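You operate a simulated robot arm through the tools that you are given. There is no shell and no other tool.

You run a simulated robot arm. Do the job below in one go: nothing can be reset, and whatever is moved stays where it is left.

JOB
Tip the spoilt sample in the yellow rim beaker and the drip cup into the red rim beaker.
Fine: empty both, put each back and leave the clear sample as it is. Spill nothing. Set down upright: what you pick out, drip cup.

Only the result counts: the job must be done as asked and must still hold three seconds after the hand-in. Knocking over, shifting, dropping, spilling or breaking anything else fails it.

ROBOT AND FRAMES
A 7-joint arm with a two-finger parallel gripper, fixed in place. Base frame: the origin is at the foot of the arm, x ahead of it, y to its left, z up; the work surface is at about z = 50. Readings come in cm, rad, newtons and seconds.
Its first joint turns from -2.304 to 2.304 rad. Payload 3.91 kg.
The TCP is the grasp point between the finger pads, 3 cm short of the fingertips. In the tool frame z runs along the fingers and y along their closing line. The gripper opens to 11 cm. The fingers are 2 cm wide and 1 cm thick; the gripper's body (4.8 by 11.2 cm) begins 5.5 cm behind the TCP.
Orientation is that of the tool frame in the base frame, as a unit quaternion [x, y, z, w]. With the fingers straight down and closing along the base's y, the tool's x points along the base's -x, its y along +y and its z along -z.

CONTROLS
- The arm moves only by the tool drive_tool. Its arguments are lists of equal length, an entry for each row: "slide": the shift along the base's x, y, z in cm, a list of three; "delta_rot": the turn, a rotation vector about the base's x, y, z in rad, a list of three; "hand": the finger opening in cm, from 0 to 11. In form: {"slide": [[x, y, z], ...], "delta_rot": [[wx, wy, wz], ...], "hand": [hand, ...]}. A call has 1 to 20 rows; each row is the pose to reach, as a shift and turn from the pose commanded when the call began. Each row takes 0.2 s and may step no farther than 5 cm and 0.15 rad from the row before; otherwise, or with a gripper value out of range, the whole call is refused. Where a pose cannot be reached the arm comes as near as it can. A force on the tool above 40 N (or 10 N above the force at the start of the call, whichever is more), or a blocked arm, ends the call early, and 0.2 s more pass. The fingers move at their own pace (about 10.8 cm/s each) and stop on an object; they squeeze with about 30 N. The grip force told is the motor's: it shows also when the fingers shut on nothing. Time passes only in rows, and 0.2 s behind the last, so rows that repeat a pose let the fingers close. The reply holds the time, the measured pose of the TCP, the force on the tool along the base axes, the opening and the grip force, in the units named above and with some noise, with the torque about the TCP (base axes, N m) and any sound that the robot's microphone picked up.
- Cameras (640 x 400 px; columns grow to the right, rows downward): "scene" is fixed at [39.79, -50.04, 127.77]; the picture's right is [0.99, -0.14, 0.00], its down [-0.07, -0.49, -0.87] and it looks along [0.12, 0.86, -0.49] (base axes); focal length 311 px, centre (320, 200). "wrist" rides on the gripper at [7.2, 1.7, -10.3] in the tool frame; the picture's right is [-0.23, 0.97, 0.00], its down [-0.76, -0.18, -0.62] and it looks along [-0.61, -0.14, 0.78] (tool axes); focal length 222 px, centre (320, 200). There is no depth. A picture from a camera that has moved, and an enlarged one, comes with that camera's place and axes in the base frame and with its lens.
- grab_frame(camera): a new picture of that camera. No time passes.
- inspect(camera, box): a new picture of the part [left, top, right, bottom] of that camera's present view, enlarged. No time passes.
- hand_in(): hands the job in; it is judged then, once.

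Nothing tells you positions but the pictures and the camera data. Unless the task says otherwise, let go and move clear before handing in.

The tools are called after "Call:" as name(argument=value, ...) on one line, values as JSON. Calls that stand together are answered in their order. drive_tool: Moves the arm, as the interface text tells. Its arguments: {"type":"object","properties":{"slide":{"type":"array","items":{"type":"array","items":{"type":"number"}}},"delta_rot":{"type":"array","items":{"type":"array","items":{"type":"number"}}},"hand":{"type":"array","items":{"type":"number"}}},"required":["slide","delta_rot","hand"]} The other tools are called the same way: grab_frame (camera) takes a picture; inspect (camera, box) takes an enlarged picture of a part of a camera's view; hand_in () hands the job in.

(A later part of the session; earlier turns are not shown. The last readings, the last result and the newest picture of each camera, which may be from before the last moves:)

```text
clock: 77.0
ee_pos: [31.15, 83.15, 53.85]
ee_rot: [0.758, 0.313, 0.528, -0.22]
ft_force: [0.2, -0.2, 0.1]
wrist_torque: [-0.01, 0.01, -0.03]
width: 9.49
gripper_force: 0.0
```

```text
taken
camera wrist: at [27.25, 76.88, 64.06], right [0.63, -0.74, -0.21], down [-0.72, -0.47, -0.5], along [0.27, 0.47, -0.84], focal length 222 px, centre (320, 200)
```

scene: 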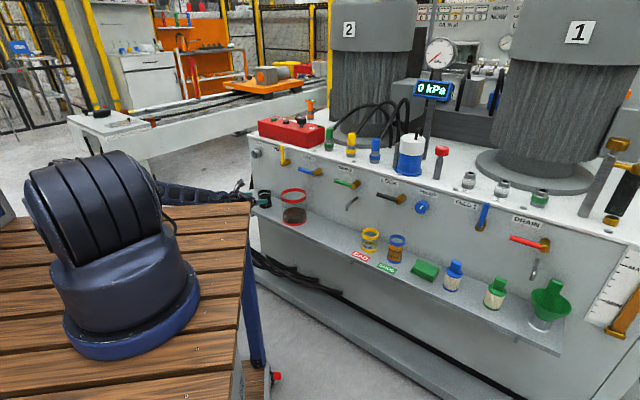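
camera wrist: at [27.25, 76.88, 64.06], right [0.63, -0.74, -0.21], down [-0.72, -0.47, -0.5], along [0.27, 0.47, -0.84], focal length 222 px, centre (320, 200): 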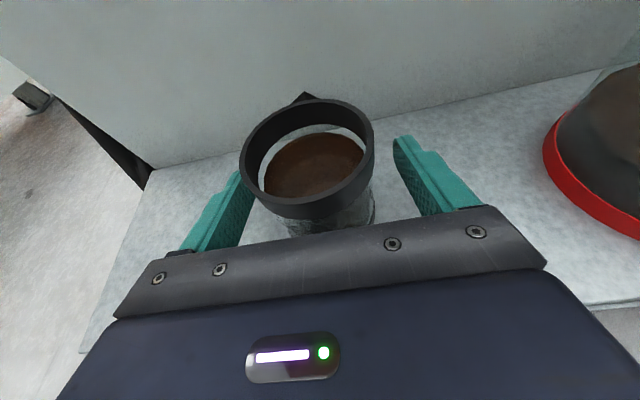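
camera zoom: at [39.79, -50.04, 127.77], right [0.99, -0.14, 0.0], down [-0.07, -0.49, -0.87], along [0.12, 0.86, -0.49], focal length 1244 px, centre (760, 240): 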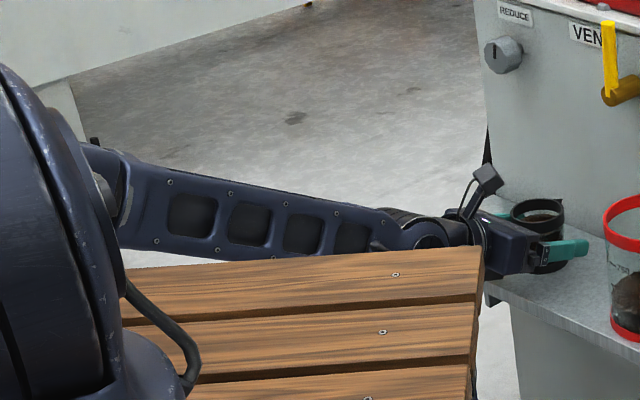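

The fingers straddle the cup evenly with no contact. Closing on it now.

Call:
drive_tool(slide=[[0, 0, 0], [0, 0, 0], [0, 0, 0], [0, 0, 0], [0, 0, 0]], delta_rot=[[0, 0, 0], [0, 0, 0], [0, 0, 0], [0, 0, 0], [0, 0, 0]], hand=[7.5, 6.5, 5.5, 4.5, 4.5])

Call:
grab_frame(camera="wrist")

```text
clock: 78.2
ee_pos: [31.3, 83.17, 53.9]
ee_rot: [0.757, 0.313, 0.529, -0.219]
ft_force: [0.0, 0.5, 1.2]
wrist_torque: [-0.01, -0.06, 0.0]
width: 6.06
gripper_force: 30.1
```

```text
taken
camera wrist: at [27.25, 76.87, 64.07], right [0.63, -0.74, -0.21], down [-0.72, -0.47, -0.5], along [0.27, 0.47, -0.84], focal length 222 px, centre (320, 200)
```

wrist: 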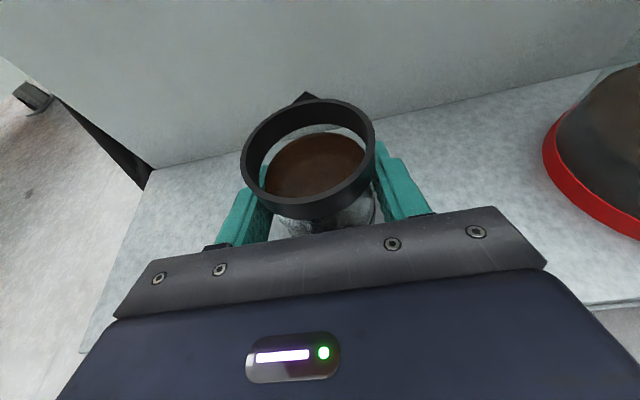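

Gripped at 6.06 cm with 30 N. I'll lift slowly straight up, keeping the cup level.

Call:
drive_tool(slide=[[0, 0, 0.2], [0, 0, 0.6], [0, 0, 1.2], [0, 0, 1.9], [0, 0, 2.6], [0, 0, 3.3], [-0.1, -0.1, 4.0], [-0.3, -0.3, 4.8], [-0.5, -0.5, 5.6], [-0.7, -0.7, 6.4], [-0.9, -0.9, 7.1], [-1.0, -1.0, 7.6], [-1.05, -1.05, 7.9], [-1.05, -1.05, 8.0], [-1.05, -1.05, 8.0]], delta_rot=[[0, 0, 0], [0, 0, 0], [0, 0, 0], [0, 0, 0], [0, 0, 0], [0, 0, 0], [0, 0, 0], [0, 0, 0], [0, 0, 0], [0, 0, 0], [0, 0, 0], [0, 0, 0], [0, 0, 0], [0, 0, 0], [0, 0, 0]], hand=[4.5, 4.5, 4.5, 4.5, 4.5, 4.5, 4.5, 4.5, 4.5, 4.5, 4.5, 4.5, 4.5, 4.5, 4.5])

Call:
grab_frame(camera="wrist")

Call:
grab_frame(camera="scene")

```text
clock: 81.4
ee_pos: [30.18, 82.16, 61.82]
ee_rot: [0.757, 0.313, 0.53, -0.219]
ft_force: [0.5, 0.4, -1.4]
wrist_torque: [-0.02, -0.01, -0.04]
width: 6.07
gripper_force: 29.9
```

```text
taken
camera wrist: at [26.22, 75.86, 72.08], right [0.63, -0.74, -0.21], down [-0.73, -0.47, -0.5], along [0.27, 0.47, -0.84], focal length 222 px, centre (320, 200)
```

wrist: 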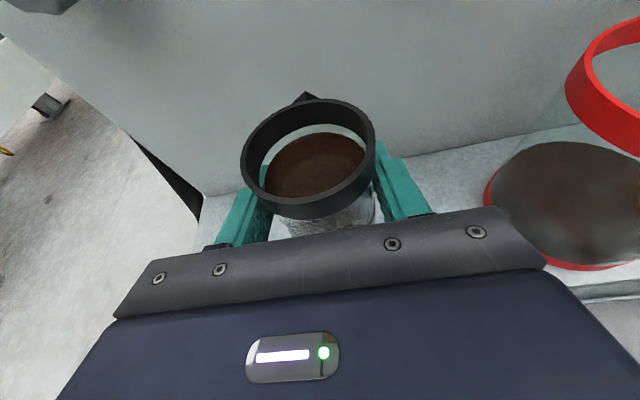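

```text
taken
```

scene: 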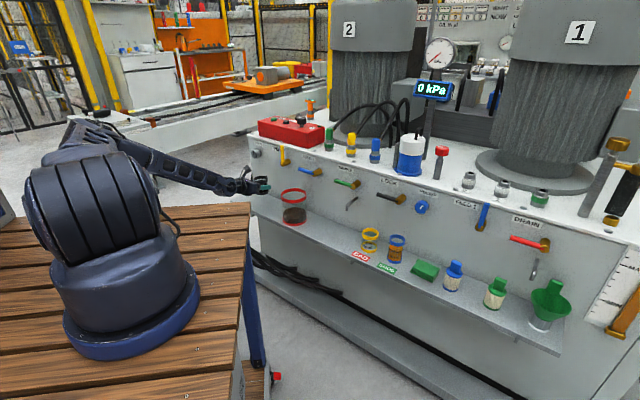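

The cup is level with the liquid steady. I'll raise it to about z = 71.5, above the red rim.

Call:
drive_tool(slide=[[0, 0, 0.2], [-0.05, -0.05, 0.6], [-0.1, -0.1, 1.3], [-0.2, -0.2, 2.1], [-0.3, -0.3, 3.0], [-0.4, -0.4, 3.9], [-0.5, -0.5, 4.8], [-0.6, -0.6, 5.7], [-0.7, -0.7, 6.6], [-0.8, -0.8, 7.5], [-0.9, -0.9, 8.3], [-0.95, -0.95, 9.0], [-1.0, -1.0, 9.5], [-1.0, -1.0, 9.7], [-1.0, -1.0, 9.7]], delta_rot=[[0, 0, 0], [0, 0, 0], [0, 0, 0], [0, 0, 0], [0, 0, 0], [0, 0, 0], [0, 0, 0], [0, 0, 0], [0, 0, 0], [0, 0, 0], [0, 0, 0], [0, 0, 0], [0, 0, 0], [0, 0, 0], [0, 0, 0]], hand=[4.5, 4.5, 4.5, 4.5, 4.5, 4.5, 4.5, 4.5, 4.5, 4.5, 4.5, 4.5, 4.5, 4.5, 4.5])

Call:
grab_frame(camera="wrist")

Call:
inspect(camera="scene", box=[210, 140, 338, 220])

```text
clock: 84.6
ee_pos: [29.24, 81.08, 71.56]
ee_rot: [0.758, 0.312, 0.53, -0.218]
ft_force: [0.5, 0.3, -1.3]
wrist_torque: [-0.01, -0.02, -0.01]
width: 6.03
gripper_force: 30.3
```

```text
taken
camera wrist: at [25.23, 74.83, 81.78], right [0.63, -0.74, -0.21], down [-0.73, -0.47, -0.5], along [0.27, 0.47, -0.84], focal length 222 px, centre (320, 200)
```

wrist: 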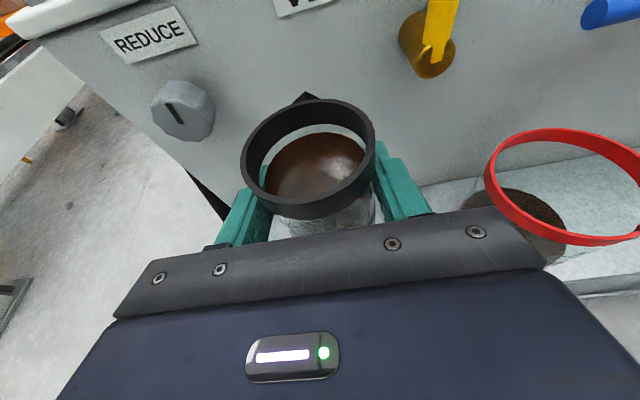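

```text
5.00 times, centred on (274, 180) of scene
camera zoom: at [39.79, -50.04, 127.77], right [0.99, -0.14, 0.0], down [-0.07, -0.49, -0.87], along [0.12, 0.86, -0.49], focal length 1555 px, centre (550, 300)
```

zoom: 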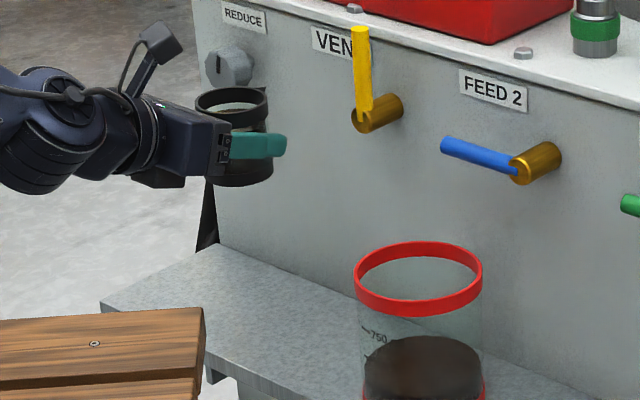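

The cup is level at z about 71.6, left of the red beaker. I'll slide it right slowly to the same pour start used before.

Call:
drive_tool(slide=[[0.15, -0.15, 0], [0.4, -0.4, 0], [0.8, -0.8, 0], [1.4, -1.35, 0], [2.1, -2.05, 0], [2.8, -2.75, 0], [3.5, -3.45, 0], [4.3, -4.2, 0], [5.1, -5.0, 0], [5.9, -5.8, 0], [6.7, -6.6, 0], [7.5, -7.3, 0], [8.2, -8.0, 0], [8.9, -8.65, 0], [9.5, -9.2, 0], [9.95, -9.65, 0], [10.2, -9.9, 0], [10.3, -10.0, 0], [10.3, -10.0, 0]], delta_rot=[[0, 0, 0], [0, 0, 0], [0, 0, 0], [0, 0, 0], [0, 0, 0], [0, 0, 0], [0, 0, 0], [0, 0, 0], [0, 0, 0], [0, 0, 0], [0, 0, 0], [0, 0, 0], [0, 0, 0], [0, 0, 0], [0, 0, 0], [0, 0, 0], [0, 0, 0], [0, 0, 0], [0, 0, 0]], hand=[4.5, 4.5, 4.5, 4.5, 4.5, 4.5, 4.5, 4.5, 4.5, 4.5, 4.5, 4.5, 4.5, 4.5, 4.5, 4.5, 4.5, 4.5, 4.5])

Call:
grab_frame(camera="wrist")

Call:
inspect(camera="scene", box=[230, 140, 358, 220])

```text
clock: 88.6
ee_pos: [39.58, 71.12, 71.46]
ee_rot: [0.757, 0.314, 0.528, -0.22]
ft_force: [-1.1, -0.3, -2.5]
wrist_torque: [-0.01, 0.0, -0.02]
width: 6.07
gripper_force: 30.0
```

```text
taken
camera wrist: at [35.51, 64.82, 81.75], right [0.63, -0.74, -0.21], down [-0.73, -0.47, -0.5], along [0.27, 0.47, -0.84], focal length 222 px, centre (320, 200)
```

wrist: 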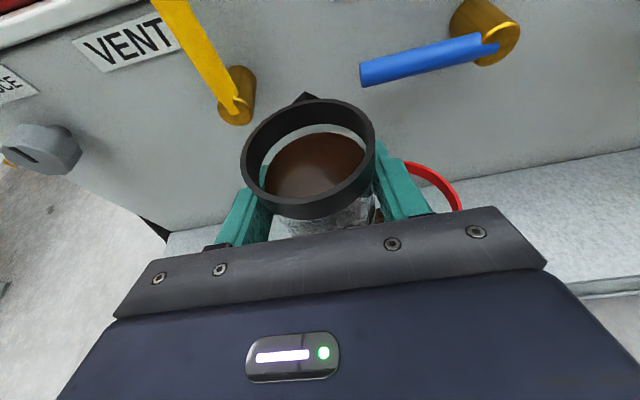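

```text
5.00 times, centred on (294, 180) of scene
camera zoom: at [39.79, -50.04, 127.77], right [0.99, -0.14, 0.0], down [-0.07, -0.49, -0.87], along [0.12, 0.86, -0.49], focal length 1555 px, centre (450, 300)
```

zoom: 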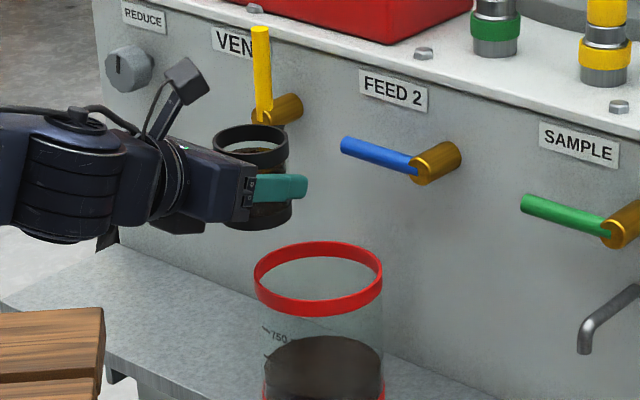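

The cup is in the same pour start position. I'll begin tilting right slowly, first to about 36°.

Call:
drive_tool(slide=[[0, 0, 0], [0, 0, 0], [0, 0, 0], [0, 0, 0], [0, 0, 0], [0, 0, 0], [0, 0, 0], [0, 0, 0], [0, 0, 0], [0, 0, 0], [0, 0, 0], [0, 0, 0], [0, 0, 0], [0, 0, 0]], delta_rot=[[0.015, 0.015, 0], [0.04, 0.04, 0], [0.075, 0.075, 0], [0.11, 0.11, 0], [0.15, 0.15, 0], [0.19, 0.19, 0], [0.23, 0.23, 0], [0.27, 0.27, 0], [0.31, 0.31, 0], [0.35, 0.35, 0], [0.385, 0.385, 0], [0.415, 0.415, 0], [0.44, 0.44, 0], [0.44, 0.44, 0]], hand=[4.5, 4.5, 4.5, 4.5, 4.5, 4.5, 4.5, 4.5, 4.5, 4.5, 4.5, 4.5, 4.5, 4.5])

Call:
grab_frame(camera="wrist")

Call:
inspect(camera="scene", box=[230, 140, 358, 220])

```text
clock: 91.6
ee_pos: [39.52, 71.11, 71.42]
ee_rot: [0.788, 0.136, 0.408, -0.441]
ft_force: [-0.1, -0.2, -1.5]
wrist_torque: [-0.02, -0.02, 0.0]
width: 6.05
gripper_force: 29.4
```

```text
taken
camera wrist: at [39.59, 60.77, 78.83], right [0.41, -0.53, -0.74], down [-0.91, -0.29, -0.3], along [-0.06, 0.8, -0.6], focal length 222 px, centre (320, 200)
```

wrist: 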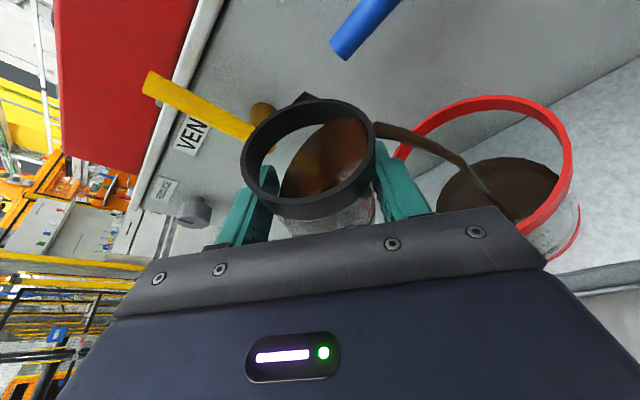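

```text
5.00 times, centred on (294, 180) of scene
camera zoom: at [39.79, -50.04, 127.77], right [0.99, -0.14, 0.0], down [-0.07, -0.49, -0.87], along [0.12, 0.86, -0.49], focal length 1555 px, centre (450, 300)
```

zoom: 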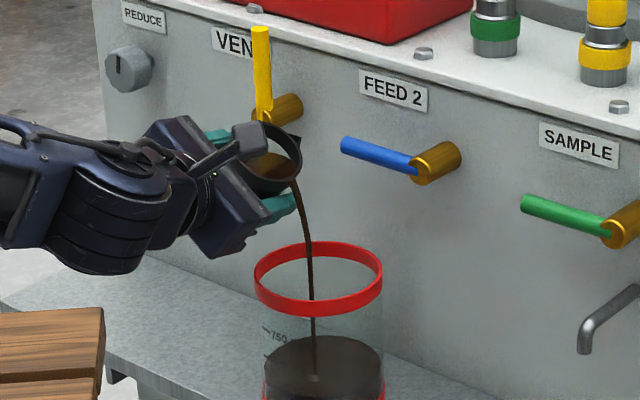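

The stream is landing in the middle of the red beaker. I'll continue the slow tilt.

Call:
drive_tool(slide=[[0.0, 0.0, 0], [0.0, 0.0, 0], [0.03, -0.03, 0], [0.06, -0.06, 0], [0.1, -0.1, 0], [0.14, -0.14, 0], [0.18, -0.18, 0], [0.22, -0.22, 0], [0.26, -0.26, 0], [0.3, -0.3, 0], [0.34, -0.34, 0], [0.38, -0.38, 0], [0.42, -0.42, 0], [0.46, -0.46, 0], [0.5, -0.5, 0], [0.54, -0.54, 0], [0.57, -0.57, 0], [0.6, -0.6, 0], [0.6, -0.6, 0]], delta_rot=[[0.015, 0.015, 0], [0.04, 0.04, 0], [0.065, 0.065, 0], [0.09, 0.09, 0], [0.115, 0.115, 0], [0.14, 0.14, 0], [0.165, 0.165, 0], [0.19, 0.19, 0], [0.215, 0.215, 0], [0.24, 0.24, 0], [0.265, 0.265, 0], [0.29, 0.29, 0], [0.315, 0.315, 0], [0.34, 0.34, 0], [0.365, 0.365, 0], [0.39, 0.39, 0], [0.415, 0.415, 0], [0.44, 0.44, 0], [0.44, 0.44, 0]], hand=[4.5, 4.5, 4.5, 4.5, 4.5, 4.5, 4.5, 4.5, 4.5, 4.5, 4.5, 4.5, 4.5, 4.5, 4.5, 4.5, 4.5, 4.5, 4.5])

Call:
grab_frame(camera="wrist")

Call:
inspect(camera="scene", box=[230, 140, 358, 220])

```text
clock: 95.6
ee_pos: [40.09, 70.62, 71.53]
ee_rot: [0.744, -0.055, 0.246, -0.619]
ft_force: [-0.2, -0.1, -0.2]
wrist_torque: [-0.03, -0.02, -0.01]
width: 6.06
gripper_force: 30.2
```

```text
taken
camera wrist: at [42.25, 58.13, 73.13], right [0.02, -0.13, -0.99], down [-0.97, -0.22, 0.01], along [-0.22, 0.97, -0.13], focal length 222 px, centre (320, 200)
```

wrist: 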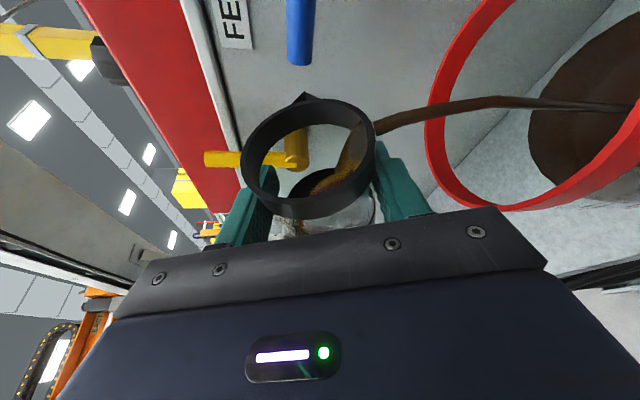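

```text
5.00 times, centred on (294, 180) of scene
camera zoom: at [39.79, -50.04, 127.77], right [0.99, -0.14, 0.0], down [-0.07, -0.49, -0.87], along [0.12, 0.86, -0.49], focal length 1555 px, centre (450, 300)
```

zoom: 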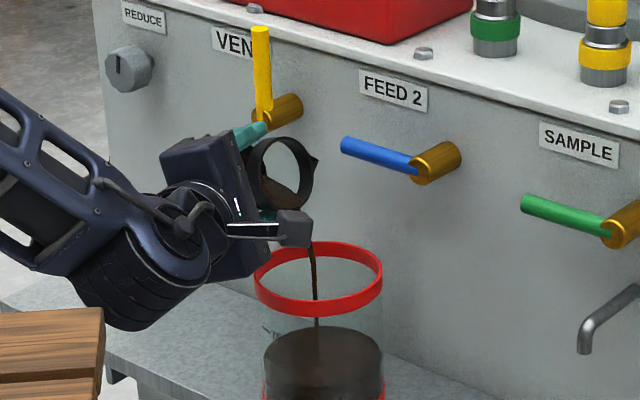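

Still pouring cleanly into the red beaker. I'll carry on to about 107° as with the first beaker.

Call:
drive_tool(slide=[[0.05, -0.05, 0], [0.12, -0.12, 0], [0.2, -0.2, 0], [0.28, -0.28, 0], [0.37, -0.37, 0], [0.46, -0.46, 0], [0.55, -0.55, 0], [0.64, -0.64, 0], [0.73, -0.73, 0], [0.82, -0.82, 0], [0.91, -0.91, 0], [1.0, -1.0, 0], [1.09, -1.09, 0], [1.18, -1.18, 0], [1.26, -1.26, 0], [1.34, -1.34, 0], [1.4, -1.4, 0], [1.4, -1.4, 0]], delta_rot=[[0.02, 0.02, 0], [0.045, 0.045, 0], [0.07, 0.07, 0], [0.095, 0.095, 0], [0.12, 0.12, 0], [0.145, 0.145, 0], [0.17, 0.17, 0], [0.195, 0.195, 0], [0.22, 0.22, 0], [0.245, 0.245, 0], [0.27, 0.27, 0], [0.295, 0.295, 0], [0.32, 0.32, 0], [0.345, 0.345, 0], [0.37, 0.37, 0], [0.395, 0.395, 0], [0.42, 0.42, 0], [0.42, 0.42, 0]], hand=[4.5, 4.5, 4.5, 4.5, 4.5, 4.5, 4.5, 4.5, 4.5, 4.5, 4.5, 4.5, 4.5, 4.5, 4.5, 4.5, 4.5, 4.5])

Call:
grab_frame(camera="wrist")

Call:
inspect(camera="scene", box=[230, 140, 358, 220])

```text
clock: 99.4
ee_pos: [41.49, 69.11, 71.38]
ee_rot: [-0.635, 0.23, -0.071, 0.734]
ft_force: [0.1, 1.3, -0.1]
wrist_torque: [0.01, 0.04, -0.01]
width: 6.05
gripper_force: 30.4
```

```text
taken
camera wrist: at [43.09, 57.27, 67.03], right [-0.38, 0.27, -0.88], down [-0.91, -0.29, 0.31], along [-0.17, 0.92, 0.36], focal length 222 px, centre (320, 200)
```

wrist: 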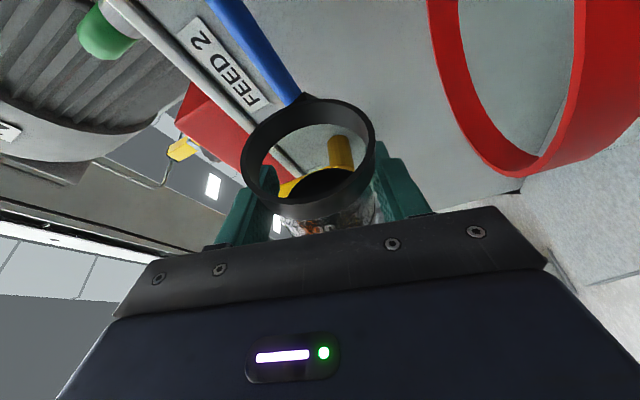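

```text
5.00 times, centred on (294, 180) of scene
camera zoom: at [39.79, -50.04, 127.77], right [0.99, -0.14, 0.0], down [-0.07, -0.49, -0.87], along [0.12, 0.86, -0.49], focal length 1555 px, centre (450, 300)
```

zoom: 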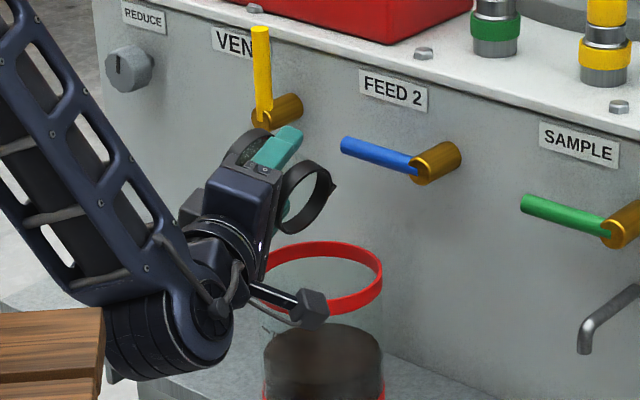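

The stream has stopped. I'll tip on to about 132°, slightly higher for clearance, and hold to drain.

Call:
drive_tool(slide=[[0.02, -0.05, 0.2], [0.06, -0.15, 0.4], [0.12, -0.3, 0.6], [0.2, -0.45, 0.8], [0.27, -0.6, 1.0], [0.34, -0.75, 1.0], [0.4, -0.9, 1.0], [0.46, -1.05, 1.0], [0.5, -1.2, 1.0], [0.5, -1.2, 1.0], [0.5, -1.2, 1.0], [0.5, -1.2, 1.0], [0.5, -1.2, 1.0], [0.5, -1.2, 1.0], [0.5, -1.2, 1.0], [0.5, -1.2, 1.0], [0.5, -1.2, 1.0], [0.5, -1.2, 1.0], [0.5, -1.2, 1.0], [0.5, -1.2, 1.0]], delta_rot=[[0.02, 0.02, 0], [0.055, 0.055, 0], [0.09, 0.09, 0], [0.125, 0.125, 0], [0.16, 0.16, 0], [0.195, 0.195, 0], [0.23, 0.23, 0], [0.265, 0.265, 0], [0.295, 0.295, 0], [0.33, 0.33, 0], [0.33, 0.33, 0], [0.33, 0.33, 0], [0.33, 0.33, 0], [0.33, 0.33, 0], [0.33, 0.33, 0], [0.33, 0.33, 0], [0.33, 0.33, 0], [0.33, 0.33, 0], [0.33, 0.33, 0], [0.33, 0.33, 0]], hand=[4.5, 4.5, 4.5, 4.5, 4.5, 4.5, 4.5, 4.5, 4.5, 4.5, 4.5, 4.5, 4.5, 4.5, 4.5, 4.5, 4.5, 4.5, 4.5, 4.5])

Call:
inspect(camera="wrist", box=[220, 80, 412, 240])

Call:
inspect(camera="scene", box=[230, 150, 358, 230])

```text
clock: 103.6
ee_pos: [41.98, 67.93, 72.42]
ee_rot: [-0.508, 0.356, 0.072, 0.781]
ft_force: [0.0, 0.5, 0.3]
wrist_torque: [0.03, 0.03, -0.03]
width: 6.08
gripper_force: 30.2
```

```text
2.50 times, centred on (316, 160) of wrist
camera zoom: at [41.47, 58.19, 64.23], right [-0.63, 0.52, -0.58], down [-0.78, -0.42, 0.47], along [0.0, 0.75, 0.67], focal length 555 px, centre (330, 300)
```

zoom: 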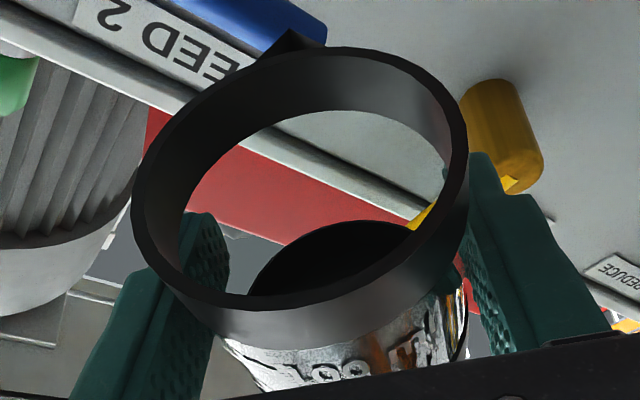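

```text
5.00 times, centred on (294, 190) of scene
camera zoom: at [39.79, -50.04, 127.77], right [0.99, -0.14, 0.0], down [-0.07, -0.49, -0.87], along [0.12, 0.86, -0.49], focal length 1555 px, centre (450, 250)
```

zoom: 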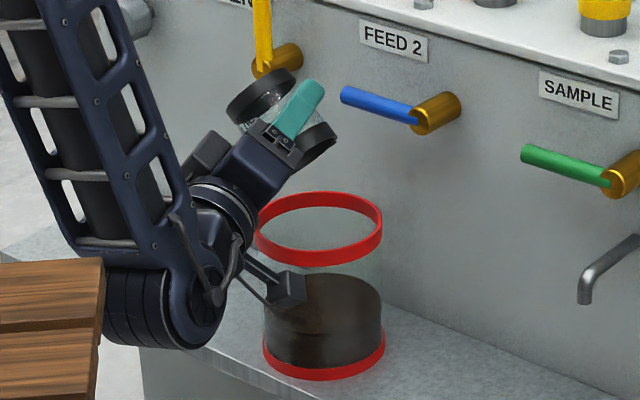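

The cup is empty. I'll roll it back upright along the same path.

Call:
drive_tool(slide=[[-0.12, 0.16, 0], [-0.25, 0.32, 0], [-0.37, 0.48, 0], [-0.5, 0.64, 0], [-0.62, 0.8, 0], [-0.75, 0.96, 0], [-0.87, 1.12, 0], [-1.0, 1.28, 0], [-1.12, 1.44, 0], [-1.25, 1.6, 0], [-1.37, 1.76, 0], [-1.5, 1.92, 0], [-1.62, 2.08, 0], [-1.75, 2.24, 0], [-1.87, 2.4, 0], [-2.0, 2.56, 0], [-2.12, 2.72, 0], [-2.25, 2.88, 0], [-2.37, 3.04, 0], [-2.5, 3.2, 0]], delta_rot=[[-0.0815, -0.0815, 0], [-0.163, -0.163, 0], [-0.2445, -0.2445, 0], [-0.326, -0.326, 0], [-0.4075, -0.4075, 0], [-0.489, -0.489, 0], [-0.5705, -0.5705, 0], [-0.652, -0.652, 0], [-0.7335, -0.7335, 0], [-0.815, -0.815, 0], [-0.8965, -0.8965, 0], [-0.978, -0.978, 0], [-1.0595, -1.0595, 0], [-1.141, -1.141, 0], [-1.2225, -1.2225, 0], [-1.304, -1.304, 0], [-1.3855, -1.3855, 0], [-1.467, -1.467, 0], [-1.5485, -1.5485, 0], [-1.63, -1.63, 0]], hand=[4.5, 4.5, 4.5, 4.5, 4.5, 4.5, 4.5, 4.5, 4.5, 4.5, 4.5, 4.5, 4.5, 4.5, 4.5, 4.5, 4.5, 4.5, 4.5, 4.5])

Call:
grab_frame(camera="wrist")

Call:
grab_frame(camera="scene")

```text
clock: 107.8
ee_pos: [39.58, 71.15, 72.5]
ee_rot: [0.757, 0.313, 0.53, -0.218]
ft_force: [0.2, 0.0, -0.1]
wrist_torque: [-0.01, 0.02, -0.01]
width: 6.05
gripper_force: 30.1
```

```text
taken
camera wrist: at [35.56, 64.84, 82.79], right [0.63, -0.75, -0.21], down [-0.72, -0.47, -0.5], along [0.27, 0.47, -0.84], focal length 222 px, centre (320, 200)
```

wrist: 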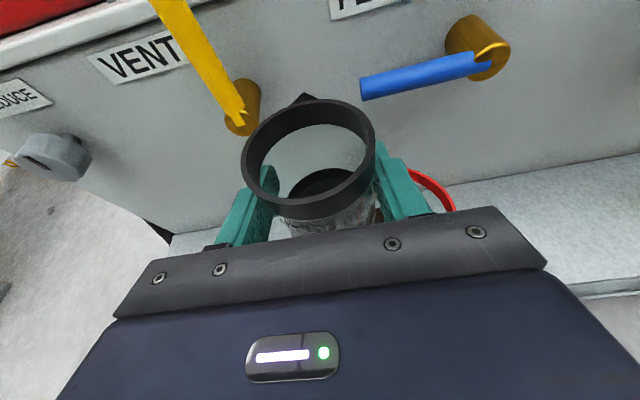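

```text
taken
```

scene: 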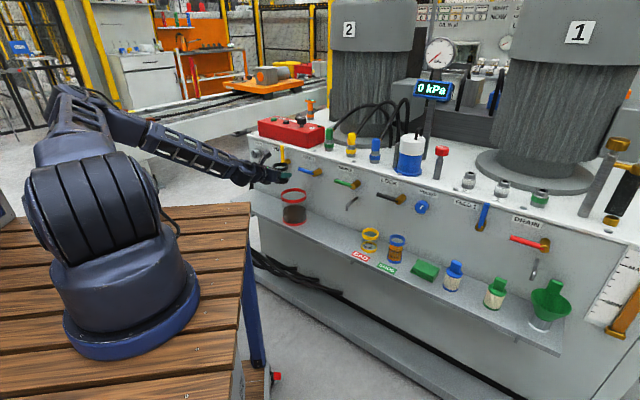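

Upright and empty. I'll carry it back left and down to just above its original spot.

Call:
drive_tool(slide=[[-0.8, 0.8, 0], [-2.0, 1.95, 0], [-3.4, 3.3, 0], [-4.8, 4.65, 0], [-6.2, 6.0, 0], [-7.6, 7.35, 0], [-8.9, 8.6, 0], [-9.8, 9.5, 0], [-10.3, 10.0, 0], [-10.3, 10.0, -0.5], [-10.1, 10.2, -1.7], [-9.95, 10.35, -3.2], [-9.8, 10.5, -4.7], [-9.65, 10.65, -6.2], [-9.5, 10.8, -7.7], [-9.4, 10.9, -9.2], [-9.3, 11.0, -10.3], [-9.3, 11.0, -10.7], [-9.3, 11.0, -10.7]], delta_rot=[[0, 0, 0], [0, 0, 0], [0, 0, 0], [0, 0, 0], [0, 0, 0], [0, 0, 0], [0, 0, 0], [0, 0, 0], [0, 0, 0], [0, 0, 0], [0, 0, 0], [0, 0, 0], [0, 0, 0], [0, 0, 0], [0, 0, 0], [0, 0, 0], [0, 0, 0], [0, 0, 0], [0, 0, 0]], hand=[4.5, 4.5, 4.5, 4.5, 4.5, 4.5, 4.5, 4.5, 4.5, 4.5, 4.5, 4.5, 4.5, 4.5, 4.5, 4.5, 4.5, 4.5, 4.5])

Call:
grab_frame(camera="wrist")

Call:
inspect(camera="scene", box=[130, 140, 290, 240])

```text
clock: 111.8
ee_pos: [30.05, 82.27, 62.09]
ee_rot: [0.757, 0.312, 0.53, -0.221]
ft_force: [-0.6, 0.6, -0.9]
wrist_torque: [0.02, -0.01, 0.0]
width: 6.08
gripper_force: 30.2
```

```text
taken
camera wrist: at [26.1, 75.93, 72.3], right [0.63, -0.74, -0.22], down [-0.73, -0.47, -0.5], along [0.27, 0.47, -0.84], focal length 222 px, centre (320, 200)
```

wrist: 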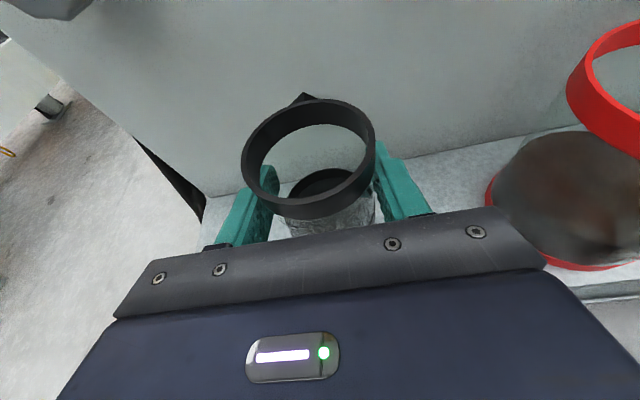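

```text
4.00 times, centred on (210, 190) of scene
camera zoom: at [39.79, -50.04, 127.77], right [0.99, -0.14, 0.0], down [-0.07, -0.49, -0.87], along [0.12, 0.86, -0.49], focal length 1244 px, centre (760, 240)
```

zoom: 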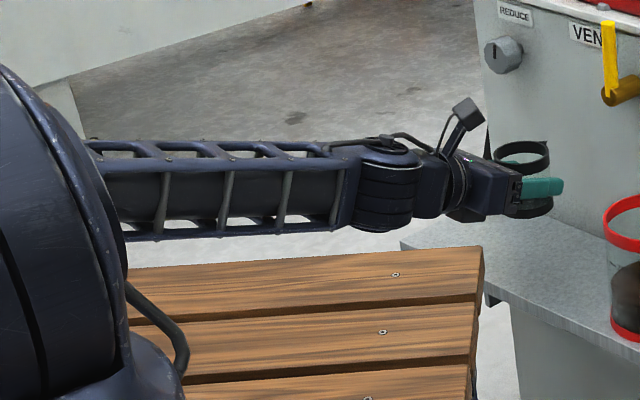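

The cup is above its spot, but the arm posture differs from before and there is a small tracking offset of about 0.3 cm. I'll hold for a moment to see whether it settles.

Call:
drive_tool(slide=[[0, 0, 0], [0, 0, 0], [0, 0, 0], [0, 0, 0]], delta_rot=[[0, 0, 0], [0, 0, 0], [0, 0, 0], [0, 0, 0]], hand=[4.5, 4.5, 4.5, 4.5])

Call:
grab_frame(camera="wrist")

Call:
grab_frame(camera="scene")

```text
clock: 112.8
ee_pos: [30.11, 82.18, 61.94]
ee_rot: [0.758, 0.312, 0.529, -0.22]
ft_force: [-0.4, 0.0, -0.9]
wrist_torque: [0.01, 0.02, 0.0]
width: 6.06
gripper_force: 30.0
```

```text
taken
camera wrist: at [26.14, 75.92, 72.25], right [0.63, -0.74, -0.22], down [-0.73, -0.47, -0.5], along [0.27, 0.47, -0.84], focal length 222 px, centre (320, 200)
```

wrist: 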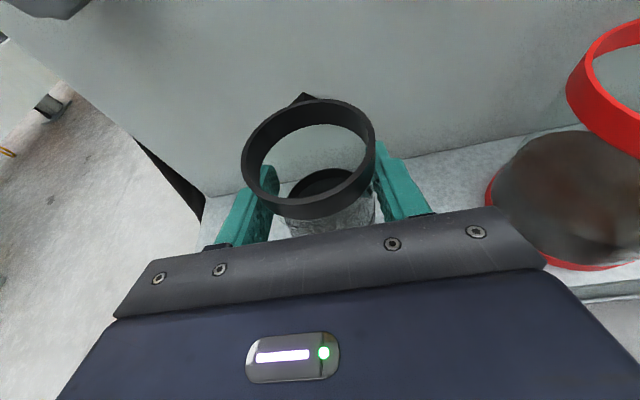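

```text
taken
```

scene: 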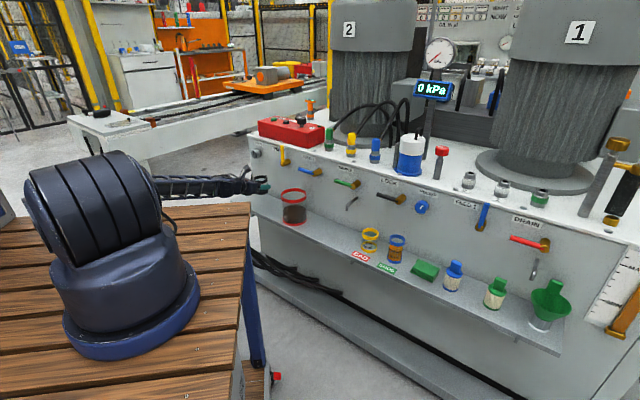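

It settled to within about 0.2 cm. The elbow is hidden and fairly low, so I'll descend a little and watch tracking before committing.

Call:
drive_tool(slide=[[0.05, 0.05, -0.5], [0.1, 0.1, -1.0], [0.2, 0.2, -1.5], [0.25, 0.25, -2.0], [0.25, 0.25, -2.0]], delta_rot=[[0, 0, 0], [0, 0, 0], [0, 0, 0], [0, 0, 0], [0, 0, 0]], hand=[4.5, 4.5, 4.5, 4.5, 4.5])

Call:
grab_frame(camera="wrist")

Call:
inspect(camera="scene", box=[130, 140, 290, 240])

```text
clock: 114.2
ee_pos: [28.65, 84.05, 62.56]
ee_rot: [0.759, 0.304, 0.524, -0.239]
ft_force: [-1.1, 0.3, -0.5]
wrist_torque: [0.0, 0.01, -0.04]
width: 6.07
gripper_force: 30.1
stopped in row 5: the arm was blocked; the commanded pose is now the measured one
```

```text
taken
camera wrist: at [24.96, 77.35, 72.71], right [0.63, -0.73, -0.26], down [-0.74, -0.46, -0.5], along [0.25, 0.5, -0.83], focal length 222 px, centre (320, 200)
```

wrist: 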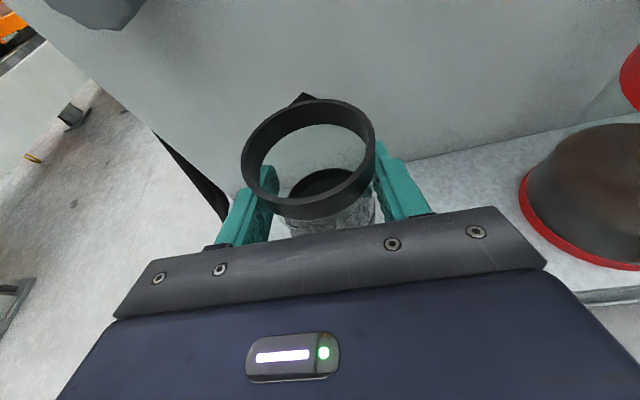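

```text
4.00 times, centred on (210, 190) of scene
camera zoom: at [39.79, -50.04, 127.77], right [0.99, -0.14, 0.0], down [-0.07, -0.49, -0.87], along [0.12, 0.86, -0.49], focal length 1244 px, centre (760, 240)
```

zoom: 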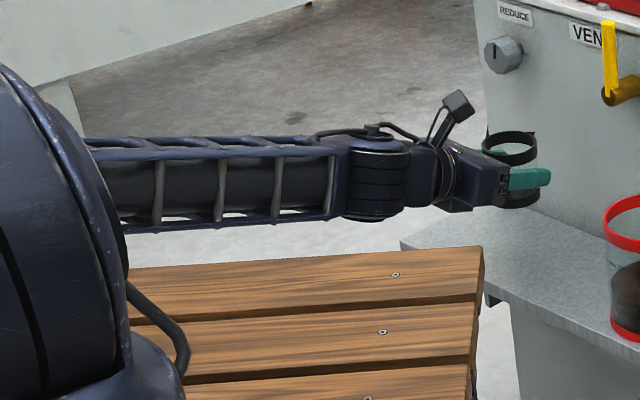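

The arm got blocked: its low elbow is probably resting on the table behind the shoulder. The empty cup is still held and clear of everything. I'll rise and back away to free the elbow, then look at the posture.

Call:
drive_tool(slide=[[0, 0, 1], [0, 0, 2], [0, -0.3, 3.5], [0.2, -0.8, 5], [0.4, -1.3, 6.5], [0.6, -1.8, 8], [0.8, -2.3, 9.5], [0.8, -2.8, 10], [0.8, -2.8, 10]], delta_rot=[[0, 0, 0], [0, 0, 0], [0, 0, 0], [0, 0, 0], [0, 0, 0], [0, 0, 0], [0, 0, 0], [0, 0, 0], [0, 0, 0]], hand=[4.5, 4.5, 4.5, 4.5, 4.5, 4.5, 4.5, 4.5, 4.5])

Call:
grab_frame(camera="wrist")

Call:
grab_frame(camera="scene")

```text
clock: 116.2
ee_pos: [29.4, 81.02, 72.56]
ee_rot: [0.76, 0.303, 0.523, -0.238]
ft_force: [-0.5, 0.2, -0.1]
wrist_torque: [0.03, 0.01, -0.02]
width: 6.05
gripper_force: 29.9
```

```text
taken
camera wrist: at [25.73, 74.48, 82.72], right [0.63, -0.73, -0.26], down [-0.74, -0.46, -0.5], along [0.25, 0.5, -0.83], focal length 222 px, centre (320, 200)
```

wrist: 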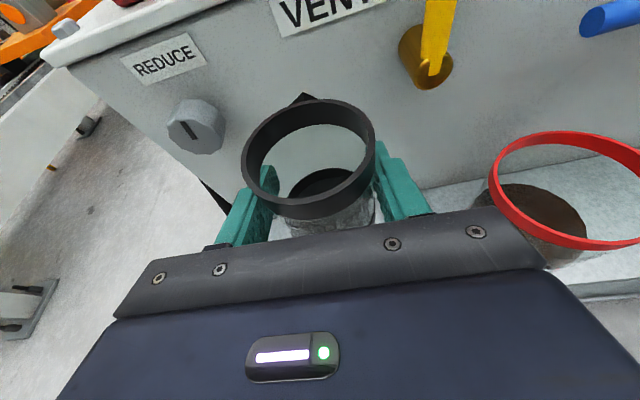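

```text
taken
```

scene: 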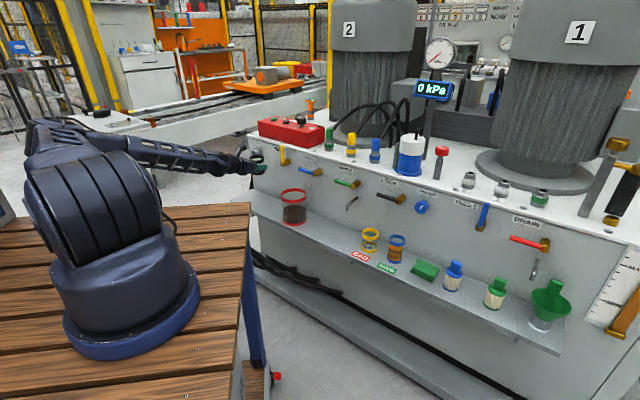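

Freed, and the cup is held safely at z about 72.5. The elbow sits lower than on my first, good approach. I'll straighten the small tilt, retrace through the pour pose and swing right along the shelf, to recover the arm posture that worked.

Call:
drive_tool(slide=[[2.0, -2.0, 0], [4.1, -4.1, 0], [6.1, -6.1, 0], [8.2, -8.2, 0], [10.18, -10.15, 0], [8.5, -11.85, 0], [6.8, -13.55, 0], [5.08, -15.25, 0], [7.83, -17.95, 0], [10.58, -20.65, 0], [13.33, -23.35, 0], [16.08, -26.05, 0], [18.83, -28.75, 0], [21.58, -31.45, 0], [24.33, -34.15, 0], [27.08, -36.85, 0], [29.83, -39.55, 0], [32.58, -42.25, 0], [35.33, -44.95, 0], [35.33, -44.95, 0]], delta_rot=[[-0.0115, -0.0093, -0.002], [-0.023, -0.0187, -0.004], [-0.0346, -0.028, -0.006], [-0.0346, -0.028, -0.006], [-0.0346, -0.028, -0.006], [-0.0346, -0.028, -0.006], [-0.0346, -0.028, -0.006], [-0.0346, -0.028, -0.006], [-0.0346, -0.028, -0.006], [-0.0346, -0.028, -0.006], [-0.0346, -0.028, -0.006], [-0.0346, -0.028, -0.006], [-0.0346, -0.028, -0.006], [-0.0346, -0.028, -0.006], [-0.0346, -0.028, -0.006], [-0.0346, -0.028, -0.006], [-0.0346, -0.028, -0.006], [-0.0346, -0.028, -0.006], [-0.0346, -0.028, -0.006], [-0.0346, -0.028, -0.006]], hand=[4.5, 4.5, 4.5, 4.5, 4.5, 4.5, 4.5, 4.5, 4.5, 4.5, 4.5, 4.5, 4.5, 4.5, 4.5, 4.5, 4.5, 4.5, 4.5, 4.5])

Call:
grab_frame(camera="scene")

Call:
grab_frame(camera="wrist")

```text
clock: 120.4
ee_pos: [64.82, 36.17, 72.53]
ee_rot: [0.758, 0.314, 0.529, -0.219]
ft_force: [-0.2, -0.5, -0.1]
wrist_torque: [-0.01, 0.0, -0.01]
width: 6.05
gripper_force: 29.8
```

```text
taken
```

scene: 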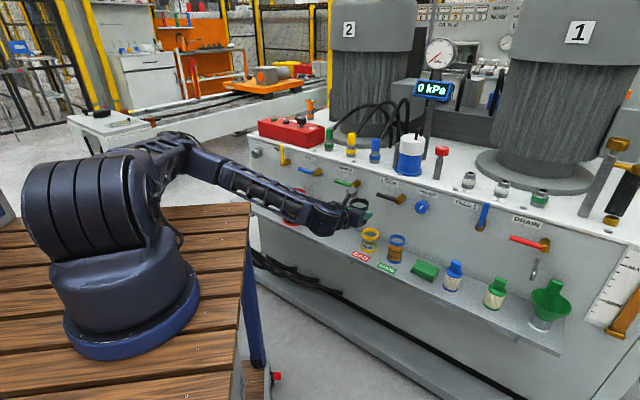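

```text
taken
camera wrist: at [60.75, 29.88, 82.76], right [0.63, -0.74, -0.21], down [-0.72, -0.47, -0.5], along [0.27, 0.47, -0.84], focal length 222 px, centre (320, 200)
```

wrist: 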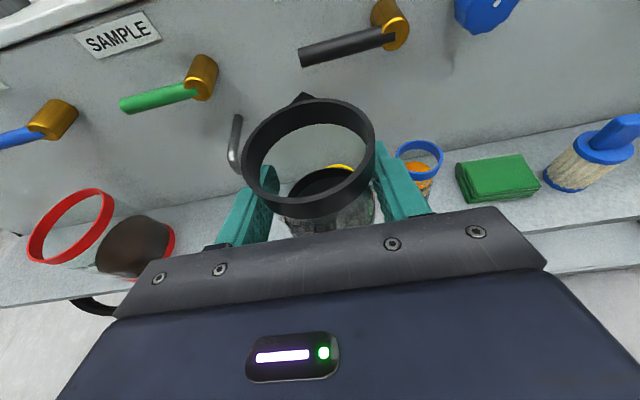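

Orientation is restored exactly. I'll travel left again at n about 72, as on the first approach, and compare the arm posture.

Call:
drive_tool(slide=[[-1.2, 1.2, 0], [-3.2, 3.3, 0], [-5.4, 5.5, 0], [-7.6, 7.7, 0], [-9.8, 10.0, 0], [-12.1, 12.3, 0], [-14.4, 14.7, 0], [-16.7, 17.0, 0], [-19.0, 19.4, 0], [-21.3, 21.7, 0], [-23.6, 24.0, 0], [-25.9, 26.4, 0], [-28.2, 28.7, 0], [-30.5, 31.1, 0], [-32.8, 33.4, 0], [-35.0, 35.7, 0], [-37.2, 37.9, 0], [-39.2, 39.9, 0], [-40.74, 41.48, 0], [-40.74, 41.48, 0]], delta_rot=[[0, 0, 0], [0, 0, 0], [0, 0, 0], [0, 0, 0], [0, 0, 0], [0, 0, 0], [0, 0, 0], [0, 0, 0], [0, 0, 0], [0, 0, 0], [0, 0, 0], [0, 0, 0], [0, 0, 0], [0, 0, 0], [0, 0, 0], [0, 0, 0], [0, 0, 0], [0, 0, 0], [0, 0, 0], [0, 0, 0]], hand=[4.5, 4.5, 4.5, 4.5, 4.5, 4.5, 4.5, 4.5, 4.5, 4.5, 4.5, 4.5, 4.5, 4.5, 4.5, 4.5, 4.5, 4.5, 4.5, 4.5])

Call:
grab_frame(camera="scene")

Call:
grab_frame(camera="wrist")

```text
clock: 124.6
ee_pos: [24.06, 77.75, 72.62]
ee_rot: [0.758, 0.314, 0.529, -0.219]
ft_force: [0.5, 0.4, -0.2]
wrist_torque: [-0.01, 0.0, -0.01]
width: 6.07
gripper_force: 30.7
```

```text
taken
```

scene: 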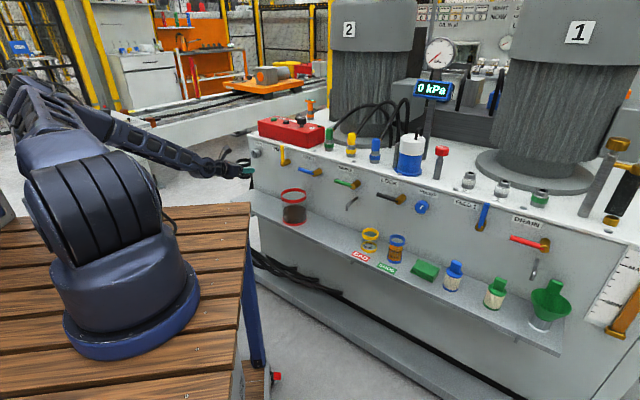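

```text
taken
camera wrist: at [19.97, 71.5, 82.85], right [0.63, -0.74, -0.21], down [-0.72, -0.47, -0.5], along [0.27, 0.47, -0.84], focal length 222 px, centre (320, 200)
```

wrist: 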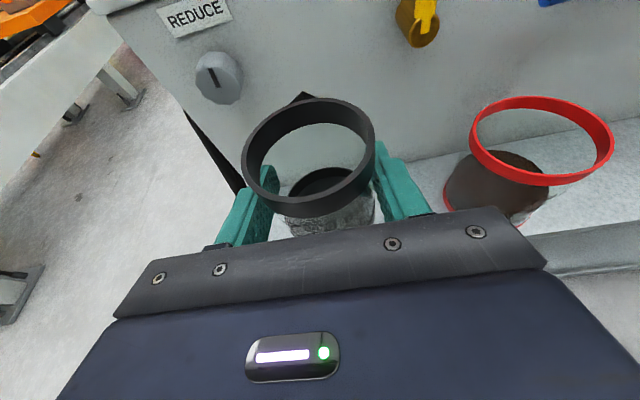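

The arm posture now matches the first approach. I'll descend the same way, staying at z about 57 so the cup bottom clears the shelf.

Call:
drive_tool(slide=[[0.6, 0.2, -2.5], [1.2, 0.45, -5.5], [1.8, 0.7, -8.5], [2.4, 0.95, -11.5], [3.0, 1.15, -14], [3.24, 1.23, -15.5], [3.24, 1.23, -15.5]], delta_rot=[[0, 0, 0], [0, 0, 0], [0, 0, 0], [0, 0, 0], [0, 0, 0], [0, 0, 0], [0, 0, 0]], hand=[4.5, 4.5, 4.5, 4.5, 4.5, 4.5, 4.5])

Call:
inspect(camera="scene", box=[130, 140, 290, 240])

Call:
grab_frame(camera="wrist")

```text
clock: 126.2
ee_pos: [27.29, 78.91, 56.98]
ee_rot: [0.757, 0.314, 0.529, -0.22]
ft_force: [0.1, 0.8, -0.5]
wrist_torque: [0.0, 0.01, 0.02]
width: 6.06
gripper_force: 30.0
```

```text
4.00 times, centred on (210, 190) of scene
camera zoom: at [39.79, -50.04, 127.77], right [0.99, -0.14, 0.0], down [-0.07, -0.49, -0.87], along [0.12, 0.86, -0.49], focal length 1244 px, centre (760, 240)
```

zoom: 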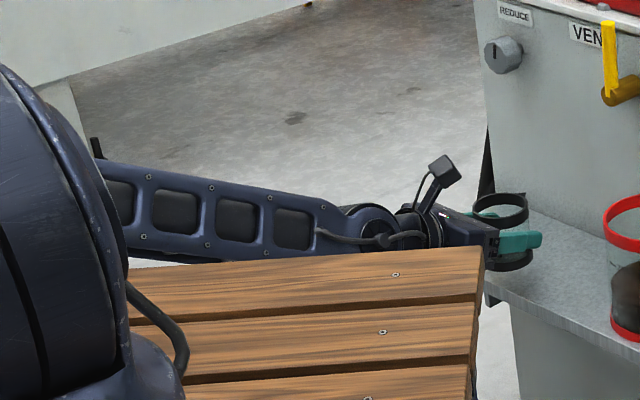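

```text
taken
camera wrist: at [23.24, 72.66, 67.29], right [0.63, -0.74, -0.21], down [-0.72, -0.47, -0.5], along [0.27, 0.47, -0.84], focal length 222 px, centre (320, 200)
```

wrist: 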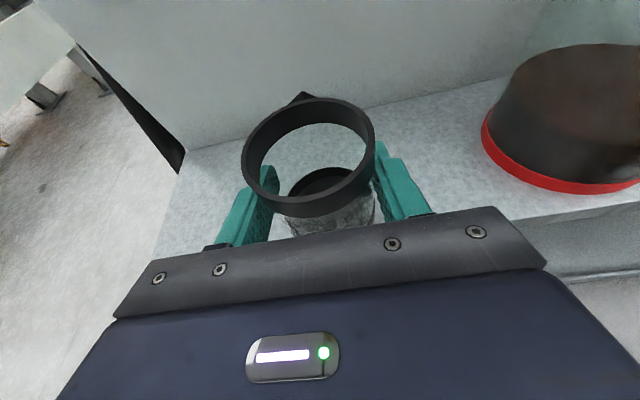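

This matches the earlier good posture. I'll move forward at this height to directly above the cup's spot.

Call:
drive_tool(slide=[[0.6, 0.6, 0], [1.3, 1.35, 0], [2.0, 2.1, 0], [2.8, 2.9, 0], [3.5, 3.6, 0], [4.05, 4.18, 0], [4.05, 4.18, 0]], delta_rot=[[0, 0, 0], [0, 0, 0], [0, 0, 0], [0, 0, 0], [0, 0, 0], [0, 0, 0], [0, 0, 0]], hand=[4.5, 4.5, 4.5, 4.5, 4.5, 4.5, 4.5])

Call:
inspect(camera="scene", box=[130, 140, 290, 240])

Call:
grab_frame(camera="wrist")

```text
clock: 127.8
ee_pos: [31.42, 83.06, 57.02]
ee_rot: [0.757, 0.314, 0.529, -0.22]
ft_force: [-0.3, 0.5, -0.1]
wrist_torque: [-0.02, -0.02, -0.03]
width: 6.08
gripper_force: 30.7
```

```text
4.00 times, centred on (210, 190) of scene
camera zoom: at [39.79, -50.04, 127.77], right [0.99, -0.14, 0.0], down [-0.07, -0.49, -0.87], along [0.12, 0.86, -0.49], focal length 1244 px, centre (760, 240)
```

zoom: 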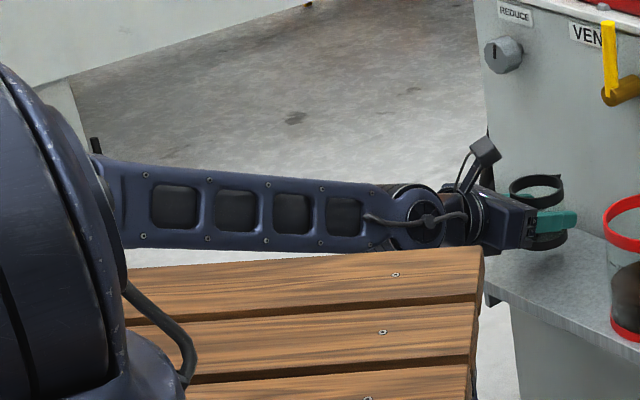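

```text
taken
camera wrist: at [27.29, 76.91, 67.31], right [0.63, -0.74, -0.21], down [-0.72, -0.47, -0.5], along [0.27, 0.47, -0.84], focal length 222 px, centre (320, 200)
```

wrist: 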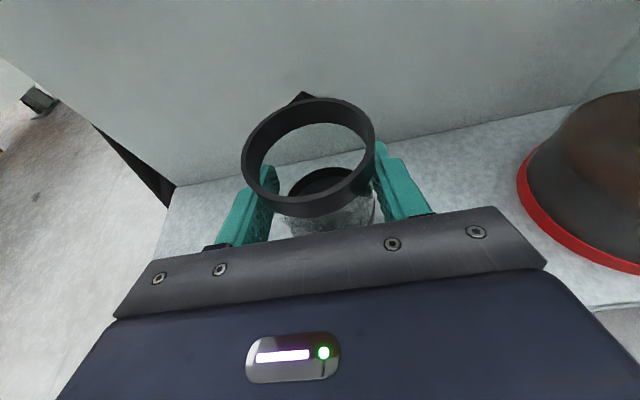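

Directly above the spot, tracking exact. I'll lower 1.5 cm first and check tracking before the last bit.

Call:
drive_tool(slide=[[0, 0, -0.4], [-0.02, -0.02, -0.8], [-0.03, -0.03, -1.2], [-0.04, -0.04, -1.5], [-0.04, -0.04, -1.5]], delta_rot=[[0, 0, 0], [0, 0, 0], [0, 0, 0], [0, 0, 0], [0, 0, 0]], hand=[4.5, 4.5, 4.5, 4.5, 4.5])

Call:
inspect(camera="scene", box=[130, 140, 290, 240])

Call:
inspect(camera="wrist", box=[160, 60, 480, 260])

```text
clock: 129.0
ee_pos: [31.29, 83.06, 55.58]
ee_rot: [0.757, 0.313, 0.53, -0.219]
ft_force: [-0.4, -0.5, 0.0]
wrist_torque: [0.02, -0.02, -0.01]
width: 6.1
gripper_force: 30.0
```

```text
4.00 times, centred on (210, 190) of scene
camera zoom: at [39.79, -50.04, 127.77], right [0.99, -0.14, 0.0], down [-0.07, -0.49, -0.87], along [0.12, 0.86, -0.49], focal length 1244 px, centre (760, 240)
```

zoom: 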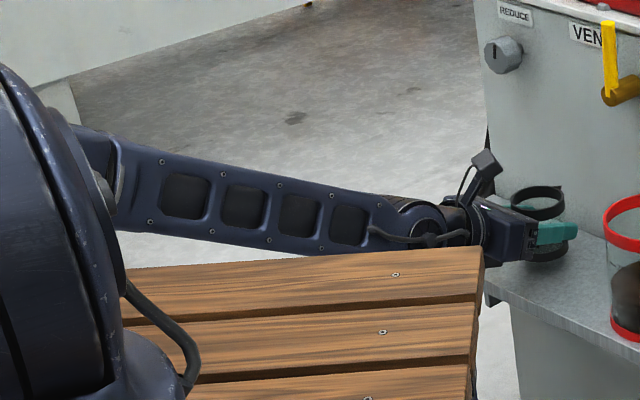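

```text
2.00 times, centred on (320, 160) of wrist
camera zoom: at [27.28, 76.81, 65.8], right [0.63, -0.74, -0.21], down [-0.72, -0.47, -0.5], along [0.27, 0.47, -0.84], focal length 444 px, centre (320, 280)
```

zoom: 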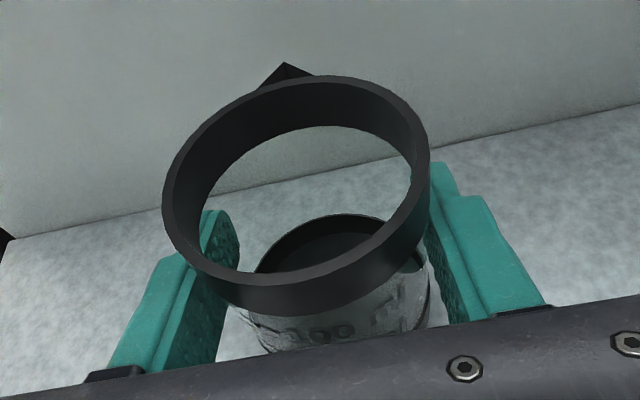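

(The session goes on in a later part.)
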